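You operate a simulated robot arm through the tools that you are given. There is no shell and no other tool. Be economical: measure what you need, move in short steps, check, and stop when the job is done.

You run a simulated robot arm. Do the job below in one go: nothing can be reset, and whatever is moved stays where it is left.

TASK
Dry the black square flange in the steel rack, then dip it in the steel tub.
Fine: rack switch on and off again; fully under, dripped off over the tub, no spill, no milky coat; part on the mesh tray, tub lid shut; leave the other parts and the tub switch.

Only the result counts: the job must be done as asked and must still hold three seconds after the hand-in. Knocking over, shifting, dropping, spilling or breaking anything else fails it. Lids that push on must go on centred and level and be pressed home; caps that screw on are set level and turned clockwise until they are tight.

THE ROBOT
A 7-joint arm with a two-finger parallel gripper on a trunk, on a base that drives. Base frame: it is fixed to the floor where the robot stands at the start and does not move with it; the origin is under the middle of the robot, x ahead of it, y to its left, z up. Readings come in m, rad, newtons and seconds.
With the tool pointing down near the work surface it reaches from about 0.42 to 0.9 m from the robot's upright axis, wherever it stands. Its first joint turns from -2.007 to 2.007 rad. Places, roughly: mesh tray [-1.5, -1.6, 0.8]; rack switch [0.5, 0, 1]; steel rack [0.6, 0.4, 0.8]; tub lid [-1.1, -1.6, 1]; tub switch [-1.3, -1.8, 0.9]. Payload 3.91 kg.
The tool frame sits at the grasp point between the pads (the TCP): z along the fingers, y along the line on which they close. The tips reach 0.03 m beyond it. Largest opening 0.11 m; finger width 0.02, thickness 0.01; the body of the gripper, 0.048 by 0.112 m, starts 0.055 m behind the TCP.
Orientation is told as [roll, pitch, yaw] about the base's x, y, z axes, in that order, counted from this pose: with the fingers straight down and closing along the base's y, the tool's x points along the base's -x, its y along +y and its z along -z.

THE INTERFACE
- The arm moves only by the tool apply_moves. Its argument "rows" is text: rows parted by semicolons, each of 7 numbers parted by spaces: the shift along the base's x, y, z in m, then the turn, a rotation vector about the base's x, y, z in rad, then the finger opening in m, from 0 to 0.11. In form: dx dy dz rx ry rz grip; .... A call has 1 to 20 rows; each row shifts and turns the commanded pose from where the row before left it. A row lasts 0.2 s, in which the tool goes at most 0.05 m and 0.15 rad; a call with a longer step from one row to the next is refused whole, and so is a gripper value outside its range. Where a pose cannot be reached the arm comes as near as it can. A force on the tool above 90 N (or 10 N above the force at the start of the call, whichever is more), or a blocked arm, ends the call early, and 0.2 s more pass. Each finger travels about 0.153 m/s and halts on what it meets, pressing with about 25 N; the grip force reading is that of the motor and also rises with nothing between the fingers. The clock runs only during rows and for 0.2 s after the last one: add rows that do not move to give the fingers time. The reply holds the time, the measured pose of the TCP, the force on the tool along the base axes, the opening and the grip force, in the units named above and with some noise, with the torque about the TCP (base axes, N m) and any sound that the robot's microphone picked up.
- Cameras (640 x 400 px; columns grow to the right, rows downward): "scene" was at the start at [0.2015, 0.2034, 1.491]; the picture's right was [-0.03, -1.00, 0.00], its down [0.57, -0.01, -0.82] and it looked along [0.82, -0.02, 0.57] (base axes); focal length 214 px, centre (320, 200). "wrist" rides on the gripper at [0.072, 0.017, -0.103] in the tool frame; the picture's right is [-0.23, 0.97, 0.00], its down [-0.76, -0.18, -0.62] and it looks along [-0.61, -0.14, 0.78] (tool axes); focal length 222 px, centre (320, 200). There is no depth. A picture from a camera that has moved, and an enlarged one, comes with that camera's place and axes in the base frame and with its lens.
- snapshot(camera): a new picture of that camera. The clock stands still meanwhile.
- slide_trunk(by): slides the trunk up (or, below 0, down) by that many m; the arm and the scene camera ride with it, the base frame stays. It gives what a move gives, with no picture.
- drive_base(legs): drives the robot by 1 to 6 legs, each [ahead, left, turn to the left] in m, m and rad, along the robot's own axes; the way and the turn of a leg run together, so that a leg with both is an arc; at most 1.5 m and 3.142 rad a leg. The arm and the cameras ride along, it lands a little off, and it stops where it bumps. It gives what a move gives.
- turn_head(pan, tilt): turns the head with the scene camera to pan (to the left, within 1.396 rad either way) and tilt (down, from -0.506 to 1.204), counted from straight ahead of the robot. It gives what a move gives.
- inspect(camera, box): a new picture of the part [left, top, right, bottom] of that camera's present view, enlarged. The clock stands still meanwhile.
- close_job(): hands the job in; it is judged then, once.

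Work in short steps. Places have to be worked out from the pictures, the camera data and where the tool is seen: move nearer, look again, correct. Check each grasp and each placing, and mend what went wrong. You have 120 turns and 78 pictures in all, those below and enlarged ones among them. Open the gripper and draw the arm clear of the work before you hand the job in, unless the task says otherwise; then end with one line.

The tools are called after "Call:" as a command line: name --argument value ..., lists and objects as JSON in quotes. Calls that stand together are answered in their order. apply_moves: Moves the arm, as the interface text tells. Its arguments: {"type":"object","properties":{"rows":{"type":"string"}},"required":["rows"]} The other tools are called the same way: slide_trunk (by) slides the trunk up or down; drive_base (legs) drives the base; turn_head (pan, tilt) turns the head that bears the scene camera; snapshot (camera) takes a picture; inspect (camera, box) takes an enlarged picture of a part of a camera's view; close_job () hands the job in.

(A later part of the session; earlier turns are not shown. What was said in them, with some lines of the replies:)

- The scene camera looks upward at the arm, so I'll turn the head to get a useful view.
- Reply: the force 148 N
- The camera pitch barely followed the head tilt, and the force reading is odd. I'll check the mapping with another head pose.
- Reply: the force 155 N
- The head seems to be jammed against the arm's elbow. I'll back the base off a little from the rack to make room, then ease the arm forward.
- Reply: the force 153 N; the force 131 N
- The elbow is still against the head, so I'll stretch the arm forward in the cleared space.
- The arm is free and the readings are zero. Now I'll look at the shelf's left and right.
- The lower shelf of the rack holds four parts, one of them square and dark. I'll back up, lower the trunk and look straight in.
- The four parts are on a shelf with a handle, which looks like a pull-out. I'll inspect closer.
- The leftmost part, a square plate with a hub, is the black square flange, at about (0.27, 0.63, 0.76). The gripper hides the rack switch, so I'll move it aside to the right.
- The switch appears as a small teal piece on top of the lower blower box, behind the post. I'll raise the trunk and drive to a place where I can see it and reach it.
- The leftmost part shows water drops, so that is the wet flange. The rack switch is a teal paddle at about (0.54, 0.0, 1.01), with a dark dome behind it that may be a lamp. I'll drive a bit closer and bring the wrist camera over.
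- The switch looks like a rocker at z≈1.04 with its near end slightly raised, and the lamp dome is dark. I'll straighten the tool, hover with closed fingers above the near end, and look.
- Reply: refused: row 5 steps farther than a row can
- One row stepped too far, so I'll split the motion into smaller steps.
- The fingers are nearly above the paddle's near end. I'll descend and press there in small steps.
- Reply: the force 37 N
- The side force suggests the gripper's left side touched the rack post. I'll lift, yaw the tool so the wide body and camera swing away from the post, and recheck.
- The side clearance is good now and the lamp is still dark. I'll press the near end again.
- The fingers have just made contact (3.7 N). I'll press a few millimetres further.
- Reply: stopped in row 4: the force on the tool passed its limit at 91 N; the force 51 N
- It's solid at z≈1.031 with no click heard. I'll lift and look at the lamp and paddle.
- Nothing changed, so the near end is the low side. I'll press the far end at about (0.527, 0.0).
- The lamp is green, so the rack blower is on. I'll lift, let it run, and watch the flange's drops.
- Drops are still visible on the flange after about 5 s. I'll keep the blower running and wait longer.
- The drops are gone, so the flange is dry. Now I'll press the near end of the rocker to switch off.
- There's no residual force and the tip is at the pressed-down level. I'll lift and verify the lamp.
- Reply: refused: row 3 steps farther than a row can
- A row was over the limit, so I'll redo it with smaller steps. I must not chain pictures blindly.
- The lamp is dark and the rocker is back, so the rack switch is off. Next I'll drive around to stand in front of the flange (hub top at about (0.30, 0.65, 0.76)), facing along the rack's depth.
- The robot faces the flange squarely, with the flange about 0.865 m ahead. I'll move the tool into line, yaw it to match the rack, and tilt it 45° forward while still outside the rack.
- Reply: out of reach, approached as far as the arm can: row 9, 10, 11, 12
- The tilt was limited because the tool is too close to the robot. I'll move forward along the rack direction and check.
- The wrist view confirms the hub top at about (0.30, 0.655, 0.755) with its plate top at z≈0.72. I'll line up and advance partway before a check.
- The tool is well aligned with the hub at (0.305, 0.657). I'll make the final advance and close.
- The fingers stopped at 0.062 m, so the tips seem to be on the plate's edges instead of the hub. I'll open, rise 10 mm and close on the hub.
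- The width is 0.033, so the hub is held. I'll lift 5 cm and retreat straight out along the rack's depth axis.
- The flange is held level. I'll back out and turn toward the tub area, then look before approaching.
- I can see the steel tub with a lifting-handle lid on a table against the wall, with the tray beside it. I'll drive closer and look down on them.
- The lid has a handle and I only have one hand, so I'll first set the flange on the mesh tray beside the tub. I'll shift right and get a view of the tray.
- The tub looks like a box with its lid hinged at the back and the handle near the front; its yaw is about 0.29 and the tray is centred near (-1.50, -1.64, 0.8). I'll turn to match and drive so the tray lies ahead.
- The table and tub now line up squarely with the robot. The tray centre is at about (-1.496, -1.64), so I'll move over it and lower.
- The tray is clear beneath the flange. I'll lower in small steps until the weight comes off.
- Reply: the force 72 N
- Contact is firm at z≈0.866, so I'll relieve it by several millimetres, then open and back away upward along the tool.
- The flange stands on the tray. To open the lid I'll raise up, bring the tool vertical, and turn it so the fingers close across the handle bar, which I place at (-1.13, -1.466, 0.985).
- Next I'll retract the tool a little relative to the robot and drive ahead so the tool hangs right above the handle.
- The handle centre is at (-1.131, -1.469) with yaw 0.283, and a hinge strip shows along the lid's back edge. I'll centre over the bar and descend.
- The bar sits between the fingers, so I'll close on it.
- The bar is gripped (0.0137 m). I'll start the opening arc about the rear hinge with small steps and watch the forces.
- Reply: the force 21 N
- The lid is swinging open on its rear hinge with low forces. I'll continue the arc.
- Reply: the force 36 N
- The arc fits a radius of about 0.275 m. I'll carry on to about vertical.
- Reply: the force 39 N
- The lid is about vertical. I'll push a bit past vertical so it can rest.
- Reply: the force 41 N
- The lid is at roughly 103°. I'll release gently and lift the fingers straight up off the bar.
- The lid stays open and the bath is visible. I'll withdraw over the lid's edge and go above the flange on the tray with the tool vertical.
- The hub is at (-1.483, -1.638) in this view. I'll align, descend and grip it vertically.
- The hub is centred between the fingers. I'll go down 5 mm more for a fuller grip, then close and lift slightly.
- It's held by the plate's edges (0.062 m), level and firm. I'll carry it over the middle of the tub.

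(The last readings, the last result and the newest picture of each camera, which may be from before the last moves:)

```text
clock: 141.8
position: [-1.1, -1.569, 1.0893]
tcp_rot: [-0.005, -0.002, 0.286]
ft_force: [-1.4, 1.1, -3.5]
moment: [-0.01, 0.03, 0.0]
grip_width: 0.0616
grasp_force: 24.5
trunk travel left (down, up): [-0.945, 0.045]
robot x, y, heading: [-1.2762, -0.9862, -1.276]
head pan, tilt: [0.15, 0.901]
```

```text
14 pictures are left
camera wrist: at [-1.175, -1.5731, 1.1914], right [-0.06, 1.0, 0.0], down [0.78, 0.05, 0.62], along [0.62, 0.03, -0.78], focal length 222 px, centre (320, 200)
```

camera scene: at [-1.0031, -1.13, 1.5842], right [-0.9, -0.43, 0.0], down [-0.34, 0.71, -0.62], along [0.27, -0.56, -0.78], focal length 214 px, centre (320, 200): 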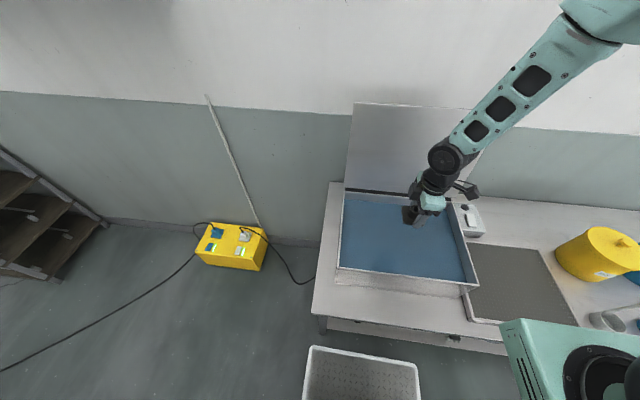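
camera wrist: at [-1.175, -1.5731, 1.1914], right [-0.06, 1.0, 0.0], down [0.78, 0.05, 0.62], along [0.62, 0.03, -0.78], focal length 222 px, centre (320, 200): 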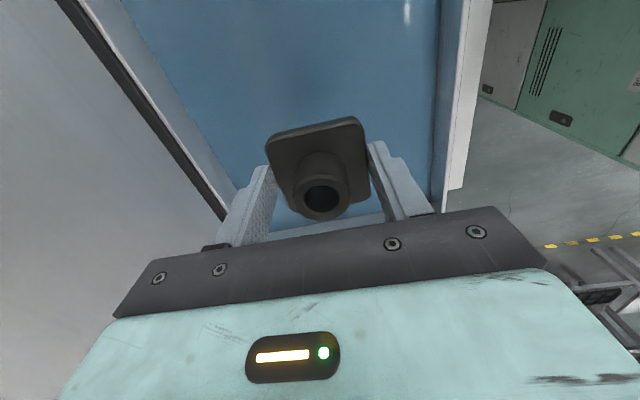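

The liquid sits about 5 cm below the rim, at z≈0.90. I'll lower slowly until TCP z≈0.872, so the hub top is well under.

Call:
apply_moves --rows "0 0 -0.03 0 0 0 0.015; 0 0 -0.03 0 0 0 0.015; 0 0 -0.03 0 0 0 0.015; 0 0 -0.02 0 0 0 0.015; 0 0 -0.012 0 0 0 0.015; 0 0 -0.01 0 0 0 0.015; 0 0 -0.01 0 0 0 0.015; 0 0 -0.01 0 0 0 0.015; 0 0 -0.01 0 0 0 0.015; 0 0 -0.01 0 0 0 0.015; 0 0 -0.01 0 0 0 0.015; 0 0 -0.01 0 0 0 0.015; 0 0 -0.01 0 0 0 0.015; 0 0 -0.008 0 0 0 0.015; 0 0 -0.007 0 0 0 0.015; 0 0 0 0 0 0 0.015"

Call:
snapshot --camera "wrist"

```text
clock: 145.2
position: [-1.0997, -1.5685, 0.8735]
tcp_rot: [-0.004, -0.001, 0.287]
ft_force: [0.3, -1.6, -3.9]
moment: [0.0, 0.02, 0.0]
grip_width: 0.0614
grasp_force: 25.8
trunk travel left (down, up): [-0.945, 0.045]
robot x, y, heading: [-1.2706, -0.9846, -1.273]
head pan, tilt: [0.15, 0.901]
```

```text
13 pictures are left
camera wrist: at [-1.1747, -1.5739, 0.9755], right [-0.06, 1.0, 0.0], down [0.78, 0.05, 0.62], along [0.62, 0.03, -0.78], focal length 222 px, centre (320, 200)
```

wrist: 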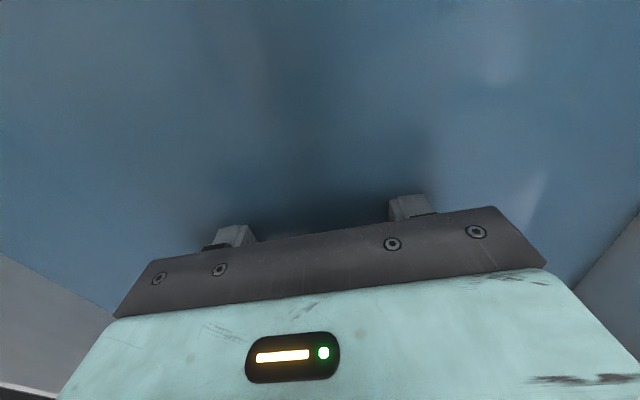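

The part is fully under; only the finger roots show. I'll hold about 2 s, then raise it slowly and let it drip over the tub.

Call:
apply_moves --rows "0 0 0 0 0 0 0.015; 0 0 0 0 0 0 0.015; 0 0 0 0 0 0 0.015; 0 0 0 0 0 0 0.015; 0 0 0 0 0 0 0.015; 0 0 0 0 0 0 0.015; 0 0 0 0 0 0 0.015; 0 0 0 0 0 0 0.015; 0 0 0.01 0 0 0 0.015; 0 0 0.01 0 0 0 0.015; 0 0 0.01 0 0 0 0.015; 0 0 0.01 0 0 0 0.015; 0 0 0.01 0 0 0 0.015; 0 0 0.01 0 0 0 0.015; 0 0 0.01 0 0 0 0.015; 0 0 0.01 0 0 0 0.015; 0 0 0.01 0 0 0 0.015; 0 0 0.01 0 0 0 0.015; 0 0 0.01 0 0 0 0.015; 0 0 0.01 0 0 0 0.015"

Call:
apply_moves --rows "0 0 0.01 0 0 0 0.015; 0 0 0.01 0 0 0 0.015; 0 0 0 0 0 0 0.015; 0 0 0 0 0 0 0.015; 0 0 0 0 0 0 0.015; 0 0 0 0 0 0 0.015; 0 0 0 0 0 0 0.015; 0 0 0 0 0 0 0.015; 0 0 0 0 0 0 0.015; 0 0 0 0 0 0 0.015; 0 0 0 0 0 0 0.015; 0 0 0 0 0 0 0.015; 0 0 0 0 0 0 0.015; 0 0 0 0 0 0 0.015; 0 0 0 0 0 0 0.015; 0 0 0 0 0 0 0.015; 0 0 0 0 0 0 0.015; 0 0 0 0 0 0 0.015; 0 0 0 0 0 0 0.015; 0 0 0 0 0 0 0.015"

Call:
snapshot --camera "wrist"

```text
clock: 149.4
position: [-1.1015, -1.5694, 0.9933]
tcp_rot: [-0.003, -0.001, 0.287]
ft_force: [0.3, -0.8, -4.0]
moment: [-0.02, 0.02, 0.02]
grip_width: 0.0617
grasp_force: 25.1
trunk travel left (down, up): [-0.945, 0.045]
robot x, y, heading: [-1.2705, -0.9853, -1.274]
head pan, tilt: [0.15, 0.901]
```

```text
clock: 153.7
position: [-1.1006, -1.5693, 1.0112]
tcp_rot: [-0.003, -0.003, 0.286]
ft_force: [-0.4, 0.0, -3.7]
moment: [-0.02, 0.06, 0.04]
grip_width: 0.0617
grasp_force: 25.1
trunk travel left (down, up): [-0.945, 0.045]
robot x, y, heading: [-1.2728, -0.9881, -1.274]
head pan, tilt: [0.15, 0.901]
```

```text
12 pictures are left
camera wrist: at [-1.175, -1.5734, 1.1147], right [-0.06, 1.0, 0.0], down [0.78, 0.05, 0.62], along [0.62, 0.03, -0.78], focal length 222 px, centre (320, 200)
```

wrist: 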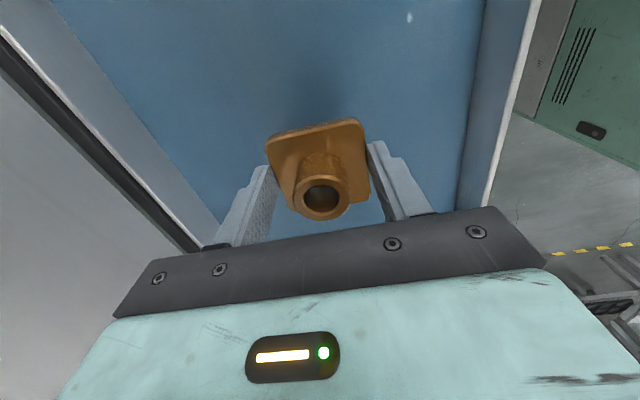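

The flange has a clear amber coat, not milky. I'll keep it over the tub to drip longer.

Call:
apply_moves --rows "0 0 0 0 0 0 0.015; 0 0 0 0 0 0 0.015; 0 0 0 0 0 0 0.015; 0 0 0 0 0 0 0.015; 0 0 0 0 0 0 0.015; 0 0 0 0 0 0 0.015; 0 0 0 0 0 0 0.015; 0 0 0 0 0 0 0.015; 0 0 0 0 0 0 0.015; 0 0 0 0 0 0 0.015; 0 0 0 0 0 0 0.015; 0 0 0 0 0 0 0.015; 0 0 0 0 0 0 0.015; 0 0 0 0 0 0 0.015; 0 0 0 0 0 0 0.015; 0 0 0 0 0 0 0.015; 0 0 0 0 0 0 0.015; 0 0 0 0 0 0 0.015; 0 0 0 0 0 0 0.015; 0 0 0 0 0 0 0.015"

Call:
apply_moves --rows "0 0 0 0 0 0 0.015; 0 0 0 0 0 0 0.015; 0 0 0 0 0 0 0.015; 0 0 0 0 0 0 0.015; 0 0 0 0 0 0 0.015; 0 0 0 0 0 0 0.015; 0 0 0 0 0 0 0.015; 0 0 0 0 0 0 0.015; 0 0 0 0 0 0 0.015; 0 0 0 0 0 0 0.015; 0 0 0 0 0 0 0.015; 0 0 0 0 0 0 0.015; 0 0 0 0 0 0 0.015; 0 0 0 0 0 0 0.015; 0 0 0 0 0 0 0.015; 0 0 0 0 0 0 0.015; 0 0 0 0 0 0 0.015; 0 0 0 0 0 0 0.015; 0 0 0 0 0 0 0.015; 0 0 0 0 0 0 0.015"

Call:
inspect --camera "scene" --box '[330, 170, 490, 290]'

```text
clock: 157.8
position: [-1.1013, -1.5692, 1.0126]
tcp_rot: [-0.004, -0.001, 0.287]
ft_force: [0.3, 0.5, -4.1]
moment: [-0.04, -0.01, -0.01]
grip_width: 0.0617
grasp_force: 25.3
trunk travel left (down, up): [-0.945, 0.045]
robot x, y, heading: [-1.271, -0.9872, -1.279]
head pan, tilt: [0.15, 0.901]
```

```text
clock: 162.1
position: [-1.1013, -1.5693, 1.0119]
tcp_rot: [-0.004, -0.001, 0.286]
ft_force: [-0.3, 0.1, -3.0]
moment: [-0.01, 0.04, -0.01]
grip_width: 0.0615
grasp_force: 25.3
trunk travel left (down, up): [-0.945, 0.045]
robot x, y, heading: [-1.2715, -0.9875, -1.276]
head pan, tilt: [0.15, 0.901]
```

```text
3.33 times, centred on (410, 230) of scene
camera zoom: at [-1.0032, -1.1301, 1.5842], right [-0.9, -0.43, 0.0], down [-0.34, 0.71, -0.62], along [0.27, -0.56, -0.78], focal length 715 px, centre (20, 100)
```

zoom: 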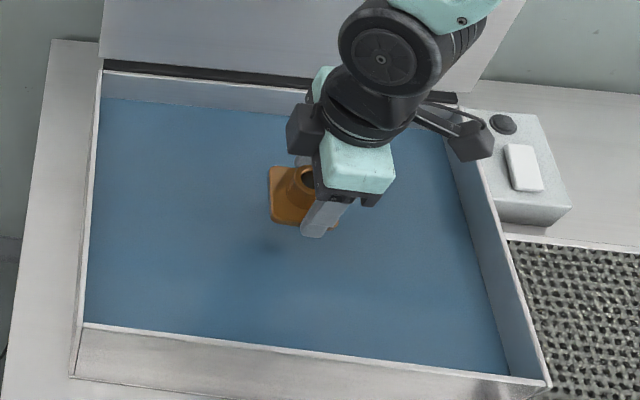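

No drips are visible after about 13 s. I'll raise it and carry it back over the same spot on the tray.

Call:
apply_moves --rows "0 0 0.04 0 0 0 0.015; 0 0 0.04 0 0 0 0.015; -0.0424 -0.008 0 0 0 0 0.015; -0.0424 -0.008 0 0 0 0 0.015; -0.0424 -0.008 0 0 0 0 0.015; -0.0424 -0.008 0 0 0 0 0.015; -0.0424 -0.008 0 0 0 0 0.015; -0.0424 -0.008 0 0 0 0 0.015; -0.0424 -0.008 0 0 0 0 0.015; -0.0424 -0.008 0 0 0 0 0.015; -0.0424 -0.008 0 0 0 0 0.015; 0 0 -0.04 0 0 0 0.015; 0 0 -0.04 0 0 0 0.015; 0 0 -0.04 0 0 0 0.015; 0 0 -0.04 0 0 0 0.015; 0 0 -0.03 0 0 0 0.015; 0 0 -0.02 0 0 0 0.015; 0 0 0 0 0 0 0.015"

```text
clock: 165.8
position: [-1.4822, -1.6419, 0.8839]
tcp_rot: [-0.003, -0.001, 0.285]
ft_force: [-0.4, 0.9, -3.4]
moment: [0.0, 0.02, 0.04]
grip_width: 0.0618
grasp_force: 24.7
trunk travel left (down, up): [-0.945, 0.045]
robot x, y, heading: [-1.2759, -0.9846, -1.279]
head pan, tilt: [0.15, 0.901]
```

I'll lower gently to the earlier pick height (0.862) and check the contact force.

Call:
apply_moves --rows "0 0 -0.01 0 0 0 0.015; 0 0 -0.006 0 0 0 0.015; 0 0 -0.003 0 0 0 0.015; 0 0 -0.002 0 0 0 0.015; 0 0 0 0 0 0 0.015"

```text
clock: 167.1
position: [-1.4808, -1.6423, 0.8619]
tcp_rot: [-0.003, -0.001, 0.287]
ft_force: [-0.3, 1.0, -4.2]
moment: [-0.03, 0.04, -0.02]
grip_width: 0.0616
grasp_force: 24.4
trunk travel left (down, up): [-0.945, 0.045]
robot x, y, heading: [-1.2737, -0.9867, -1.276]
head pan, tilt: [0.15, 0.901]
```

It's not quite touching yet, so I'll go a couple of millimetres more.

Call:
apply_moves --rows "0 0 -0.0015 0 0 0 0.015; 0 0 -0.001 0 0 0 0.015; 0 0 0 0 0 0 0.015"

```text
clock: 167.8
position: [-1.4819, -1.6419, 0.861]
tcp_rot: [-0.004, -0.001, 0.287]
ft_force: [-0.2, 1.4, 10.9]
moment: [0.57, -0.31, 0.02]
grip_width: 0.0616
grasp_force: 24.9
trunk travel left (down, up): [-0.945, 0.045]
robot x, y, heading: [-1.2725, -0.9805, -1.279]
head pan, tilt: [0.15, 0.901]
```

Touchdown. I'll open and lift straight up.

Call:
apply_moves --rows "0 0 0 0 0 0 0.065; 0 0 0 0 0 0 0.075; 0 0 0 0 0 0 0.085; 0 0 0.02 0 0 0 0.085; 0 0 0.04 0 0 0 0.085; 0 0 0.04 0 0 0 0.085; 0 0 0.04 0 0 0 0.085; 0 0 0.04 0 0 0 0.085; 0 0 0.04 0 0 0 0.07; 0 0 0.04 0 0 0 0.06; 0 0 0.04 0 0 0 0.06; 0 0 0.04 0 0 0 0.06; 0 0 0.04 0 0 0 0.06; 0 0 0.04 0 0 0 0.06; 0 0 0.04 0 0 0 0.06; 0 0 0 0 0 0 0.06"

Call:
snapshot --camera "scene"

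```text
clock: 171.2
position: [-1.4819, -1.6415, 1.3206]
tcp_rot: [-0.004, -0.001, 0.286]
ft_force: [0.9, 1.2, 1.0]
moment: [-0.03, 0.0, 0.03]
grip_width: 0.0601
grasp_force: 0.1
trunk travel left (down, up): [-0.945, 0.045]
robot x, y, heading: [-1.2776, -0.9837, -1.269]
head pan, tilt: [0.15, 0.901]
```

```text
10 pictures are left
camera scene: at [-1.0032, -1.1297, 1.5842], right [-0.9, -0.43, 0.0], down [-0.34, 0.71, -0.62], along [0.27, -0.56, -0.78], focal length 214 px, centre (320, 200)
```

scene: 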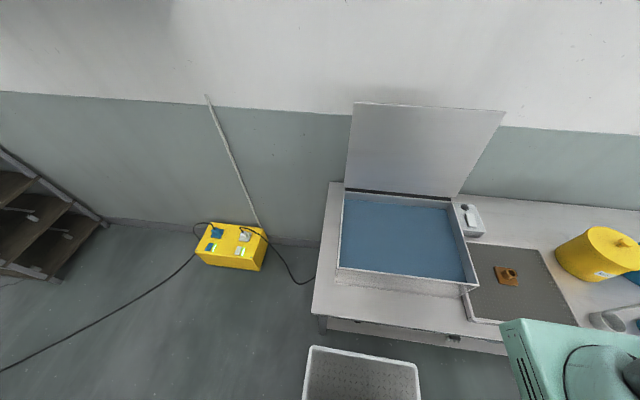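

The coated flange stands on the tray. Next is the lid: I'll go back above the open lid's handle by the same route reversed.

Call:
apply_moves --rows "0 0 0.031 0 0 0 0.04; 0.0411 0.01406 0 0 0 0 0.028; 0.0411 0.01406 0 0 0 0 0.028; 0.0411 0.01406 0 0 0 0 0.028; 0.0411 0.01406 0 0 0 0 0.028; 0.0411 0.01406 0 0 0 0 0.028; 0.0411 0.01406 0 0 0 0 0.028; 0.0411 0.01406 0 0 0 0 0.028; 0.0411 0.01406 0 0 0 0 0.028; 0.0411 0.01406 0 0 0 0 0.028; 0.01313 -0.0431 0 0 0 0 0.028; 0.01313 -0.0431 0 0 0 0 0.028; 0.01313 -0.0431 0 0 0 0 0.028; 0.01313 -0.0431 0 0 0 0 0.028; 0.01313 -0.0431 0 0 0 0 0.028; 0.01313 -0.0431 0 0 0 0 0.028; 0.01313 -0.0431 0 0 0 0 0.028; 0 0 0 0 0 0 0.028; 0 0 0 0 0 0 0.028"

Call:
snapshot --camera "wrist"

```text
clock: 175.2
position: [-1.0213, -1.8169, 1.3502]
tcp_rot: [-0.004, -0.002, 0.286]
ft_force: [-0.9, 1.2, 0.7]
moment: [-0.01, -0.01, -0.02]
grip_width: 0.028
grasp_force: 0.0
trunk travel left (down, up): [-0.945, 0.045]
robot x, y, heading: [-1.2707, -0.9866, -1.276]
head pan, tilt: [0.15, 0.901]
```

```text
9 pictures are left
camera wrist: at [-1.0959, -1.8214, 1.4522], right [-0.06, 1.0, 0.0], down [0.78, 0.05, 0.62], along [0.62, 0.03, -0.78], focal length 222 px, centre (320, 200)
```

wrist: 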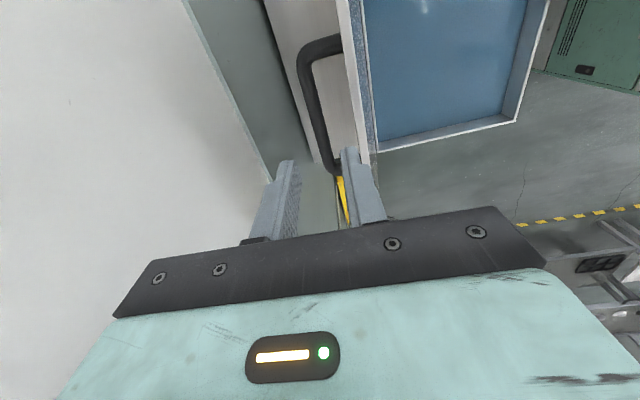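

The bar now lies about 1 cm further back. I'll shift and lower the fingers around it.

Call:
apply_moves --rows "0.003 -0.010 -0.03 0 0 0 0.028; 0 0 -0.03 0 0 0 0.028; 0 0 -0.03 0 0 0 0.028; 0 0 -0.02 0 0 0 0.028; 0 0 -0.01 0 0 0 0.028; 0 0 0 0 0 0 0.028"

Call:
snapshot --camera "wrist"

```text
clock: 176.7
position: [-1.0179, -1.8272, 1.2307]
tcp_rot: [-0.004, -0.002, 0.286]
ft_force: [0.3, 0.5, -0.7]
moment: [0.0, 0.0, -0.02]
grip_width: 0.028
grasp_force: 0.1
trunk travel left (down, up): [-0.945, 0.045]
robot x, y, heading: [-1.2731, -0.9809, -1.275]
head pan, tilt: [0.15, 0.901]
```

```text
8 pictures are left
camera wrist: at [-1.0923, -1.8312, 1.3325], right [-0.06, 1.0, 0.0], down [0.78, 0.05, 0.62], along [0.62, 0.03, -0.78], focal length 222 px, centre (320, 200)
```

wrist: 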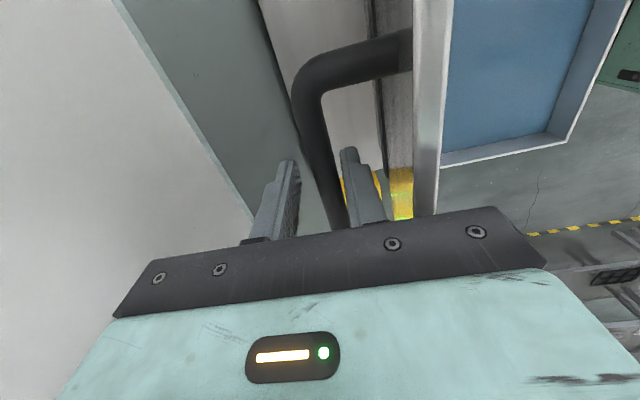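

The bar is between the fingers, so I'll close on it.

Call:
apply_moves --rows "0 0 0 0 0 0 0.015; 0 0 0 0 0 0 0; 0 0 0 0 0 0 0; 0 0 0 0 0 0 0"

```text
clock: 177.7
position: [-1.019, -1.8245, 1.2298]
tcp_rot: [0.001, 0.001, 0.288]
ft_force: [-9.8, 26.4, -9.2]
moment: [0.08, 0.08, 1.04]
grip_width: 0.0138
grasp_force: 45.2
trunk travel left (down, up): [-0.945, 0.045]
robot x, y, heading: [-1.2689, -0.9829, -1.272]
head pan, tilt: [0.15, 0.901]
```

The bar is gripped. I'll begin the closing arc with a radius of 0.28 m.

Call:
apply_moves --rows "-0.0078 0.0256 0.0083 0 0 0 0; -0.0079 0.0262 0.0055 0 0 0 0; -0.0081 0.0266 0.0028 0 0 0 0; -0.0081 0.0268 0 0 0 0 0; -0.0081 0.0266 -0.0028 0 0 0 0; -0.0079 0.0262 -0.0056 0 0 0 0"

```text
clock: 179.1
position: [-1.0689, -1.6688, 1.2393]
tcp_rot: [-0.001, 0.0, 0.286]
ft_force: [-18.3, -6.5, 2.5]
moment: [-0.24, 0.73, 0.88]
grip_width: 0.0139
grasp_force: 44.3
trunk travel left (down, up): [-0.945, 0.045]
robot x, y, heading: [-1.2703, -0.9819, -1.277]
head pan, tilt: [0.15, 0.901]
```

Forces are low, so I'll continue the arc downward.

Call:
apply_moves --rows "-0.0077 0.0256 -0.0083 0 0 0 0; -0.0075 0.0247 -0.0109 0 0 0 0; -0.0071 0.0235 -0.0134 0 0 0 0; -0.0067 0.0221 -0.0158 0 0 0 0; -0.0062 0.0205 -0.0181 0 0 0 0; -0.0057 0.0187 -0.0201 0 0 0 0"

```text
clock: 180.4
position: [-1.1088, -1.5331, 1.1524]
tcp_rot: [-0.001, -0.003, 0.285]
ft_force: [-27.0, -11.8, -5.6]
moment: [-0.39, 0.98, 0.91]
grip_width: 0.0139
grasp_force: 45.0
trunk travel left (down, up): [-0.945, 0.045]
robot x, y, heading: [-1.2718, -0.9865, -1.275]
head pan, tilt: [0.15, 0.901]
```

Call:
apply_moves --rows "-0.0045 0.0169 -0.0220 0 0 0 0; -0.0039 0.0146 -0.0235 0 0 0 0; -0.0032 0.0123 -0.0249 0 0 0 0; -0.0025 0.0098 -0.0261 0 0 0 0; -0.0018 0.0073 -0.0270 0 0 0 0; 0 0 0 0 0 0 0"

```text
clock: 181.8
position: [-1.125, -1.4708, 1.0285]
tcp_rot: [0.003, 0.001, 0.287]
ft_force: [-30.6, 4.7, -5.0]
moment: [-0.06, 0.63, 0.95]
grip_width: 0.0142
grasp_force: 45.1
trunk travel left (down, up): [-0.945, 0.045]
robot x, y, heading: [-1.2702, -0.9863, -1.277]
head pan, tilt: [0.15, 0.901]
```

The lid is almost down. I'll take the last 33 mm gently until it seats.

Call:
apply_moves --rows "0 0.002 -0.012 0 0 0 0; 0 0.0015 -0.01 0 0 0 0; 0 0.001 -0.006 0 0 0 0; 0 0 -0.004 0 0 0 0; 0 0 -0.002 0 0 0 0; 0 0 0 0 0 0 0"

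```text
clock: 183.2
position: [-1.1213, -1.4648, 0.9957]
tcp_rot: [-0.006, -0.003, 0.29]
ft_force: [-6.4, 18.2, 39.5]
moment: [0.09, -0.16, 0.95]
grip_width: 0.0136
grasp_force: 44.7
trunk travel left (down, up): [-0.945, 0.045]
robot x, y, heading: [-1.2707, -0.9831, -1.277]
head pan, tilt: [0.15, 0.901]
```

The lid is seated at the original height (0.9957). I'll release symmetrically and lift away, then look.

Call:
apply_moves --rows "0 0 0 0 0 0 0.02; 0 0 0 0 0 0 0.05; 0 0 0 0 0 0 0.06; 0 0 0.02 0 0 0 0.06; 0 0 0.04 0 0 0 0.06; 0 0 0.04 0 0 0 0.06; 0 0 0.04 0 0 0 0.06; 0 0 0.04 0 0 0 0.06; -0.013 0.042 0 0 0 0 0.06; -0.013 0.042 0 0 0 0 0.06; 0 0 0 0 0 0 0.06"

Call:
snapshot --camera "scene"

Call:
inspect --camera "scene" --box '[440, 180, 600, 320]'

```text
clock: 185.7
position: [-1.1121, -1.4166, 1.1772]
tcp_rot: [-0.002, 0.0, 0.287]
ft_force: [0.4, 0.4, 0.5]
moment: [0.03, 0.02, 0.0]
grip_width: 0.06
grasp_force: 0.1
out of reach, approached as far as the arm can: row 9, 10
trunk travel left (down, up): [-0.945, 0.045]
robot x, y, heading: [-1.2731, -0.985, -1.27]
head pan, tilt: [0.15, 0.901]
```

```text
7 pictures are left
camera scene: at [-1.0032, -1.1298, 1.5842], right [-0.9, -0.43, 0.0], down [-0.34, 0.71, -0.62], along [0.27, -0.56, -0.78], focal length 214 px, centre (320, 200)
```

scene: 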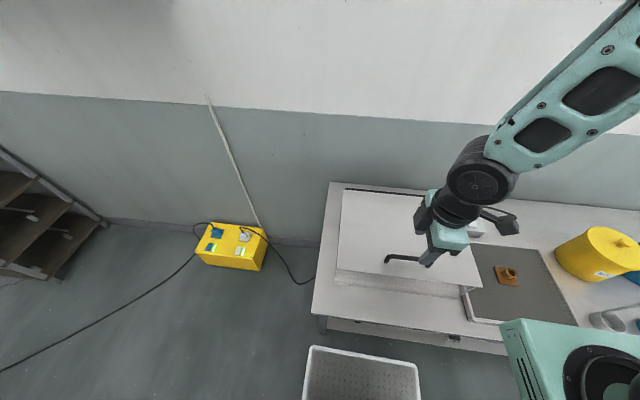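

```text
2.86 times, centred on (520, 250) of scene
camera zoom: at [-1.0032, -1.1298, 1.5842], right [-0.9, -0.43, 0.0], down [-0.34, 0.71, -0.62], along [0.27, -0.56, -0.78], focal length 613 px, centre (-251, 57)
```

zoom: 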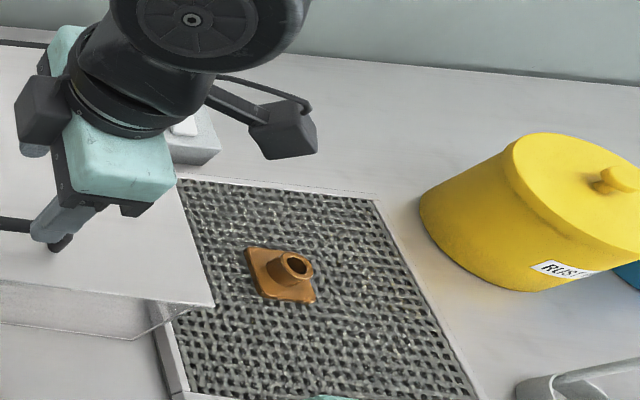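

The lid is shut, the amber-coated flange stands flat on the tray, and the tub switch is untouched. I'll back the robot away clear of the work.

Call:
drive_base --legs '[[-0.4, 0, 0]]'

Call:
turn_head --pan 0.0 --tilt 0.6

Call:
snapshot --camera "scene"

```text
clock: 188.2
position: [-1.2288, -1.0324, 1.1778]
tcp_rot: [-0.003, -0.002, 0.286]
ft_force: [0.3, 0.4, 0.0]
moment: [0.0, -0.01, 0.0]
grip_width: 0.0598
grasp_force: 0.1
trunk travel left (down, up): [-0.945, 0.045]
robot x, y, heading: [-1.3896, -0.5991, -1.278]
head pan, tilt: [0.15, 0.901]
```

```text
clock: 188.9
position: [-1.2283, -1.0319, 1.1791]
tcp_rot: [-0.002, 0.001, 0.289]
ft_force: [0.6, 0.7, -1.1]
moment: [0.02, 0.0, 0.0]
grip_width: 0.0601
grasp_force: 0.0
trunk travel left (down, up): [-0.945, 0.045]
robot x, y, heading: [-1.3883, -0.6002, -1.277]
head pan, tilt: [0.0, 0.6]
```

```text
5 pictures are left
camera scene: at [-1.127, -0.7608, 1.6089], right [-0.96, -0.29, 0.0], down [-0.17, 0.54, -0.82], along [0.24, -0.79, -0.57], focal length 214 px, centre (320, 200)
```

scene: 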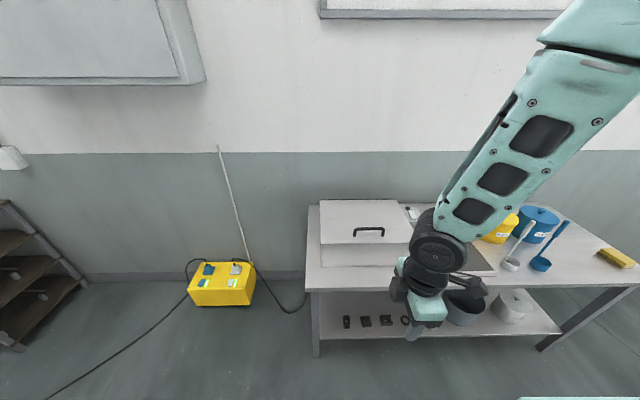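

Everything is in place: the lid is shut, the flange is on the tray and the arm is clear. I'm handing the job in.

Call:
close_job

```text
The job is handed in.
```

The black flange was dried in the rack (switch on, then off again), dipped fully under, dripped off over the tub with a clear amber coat, and set on the mesh tray with the tub lid shut; no spill was seen, and the other parts and the tub switch were left alone.
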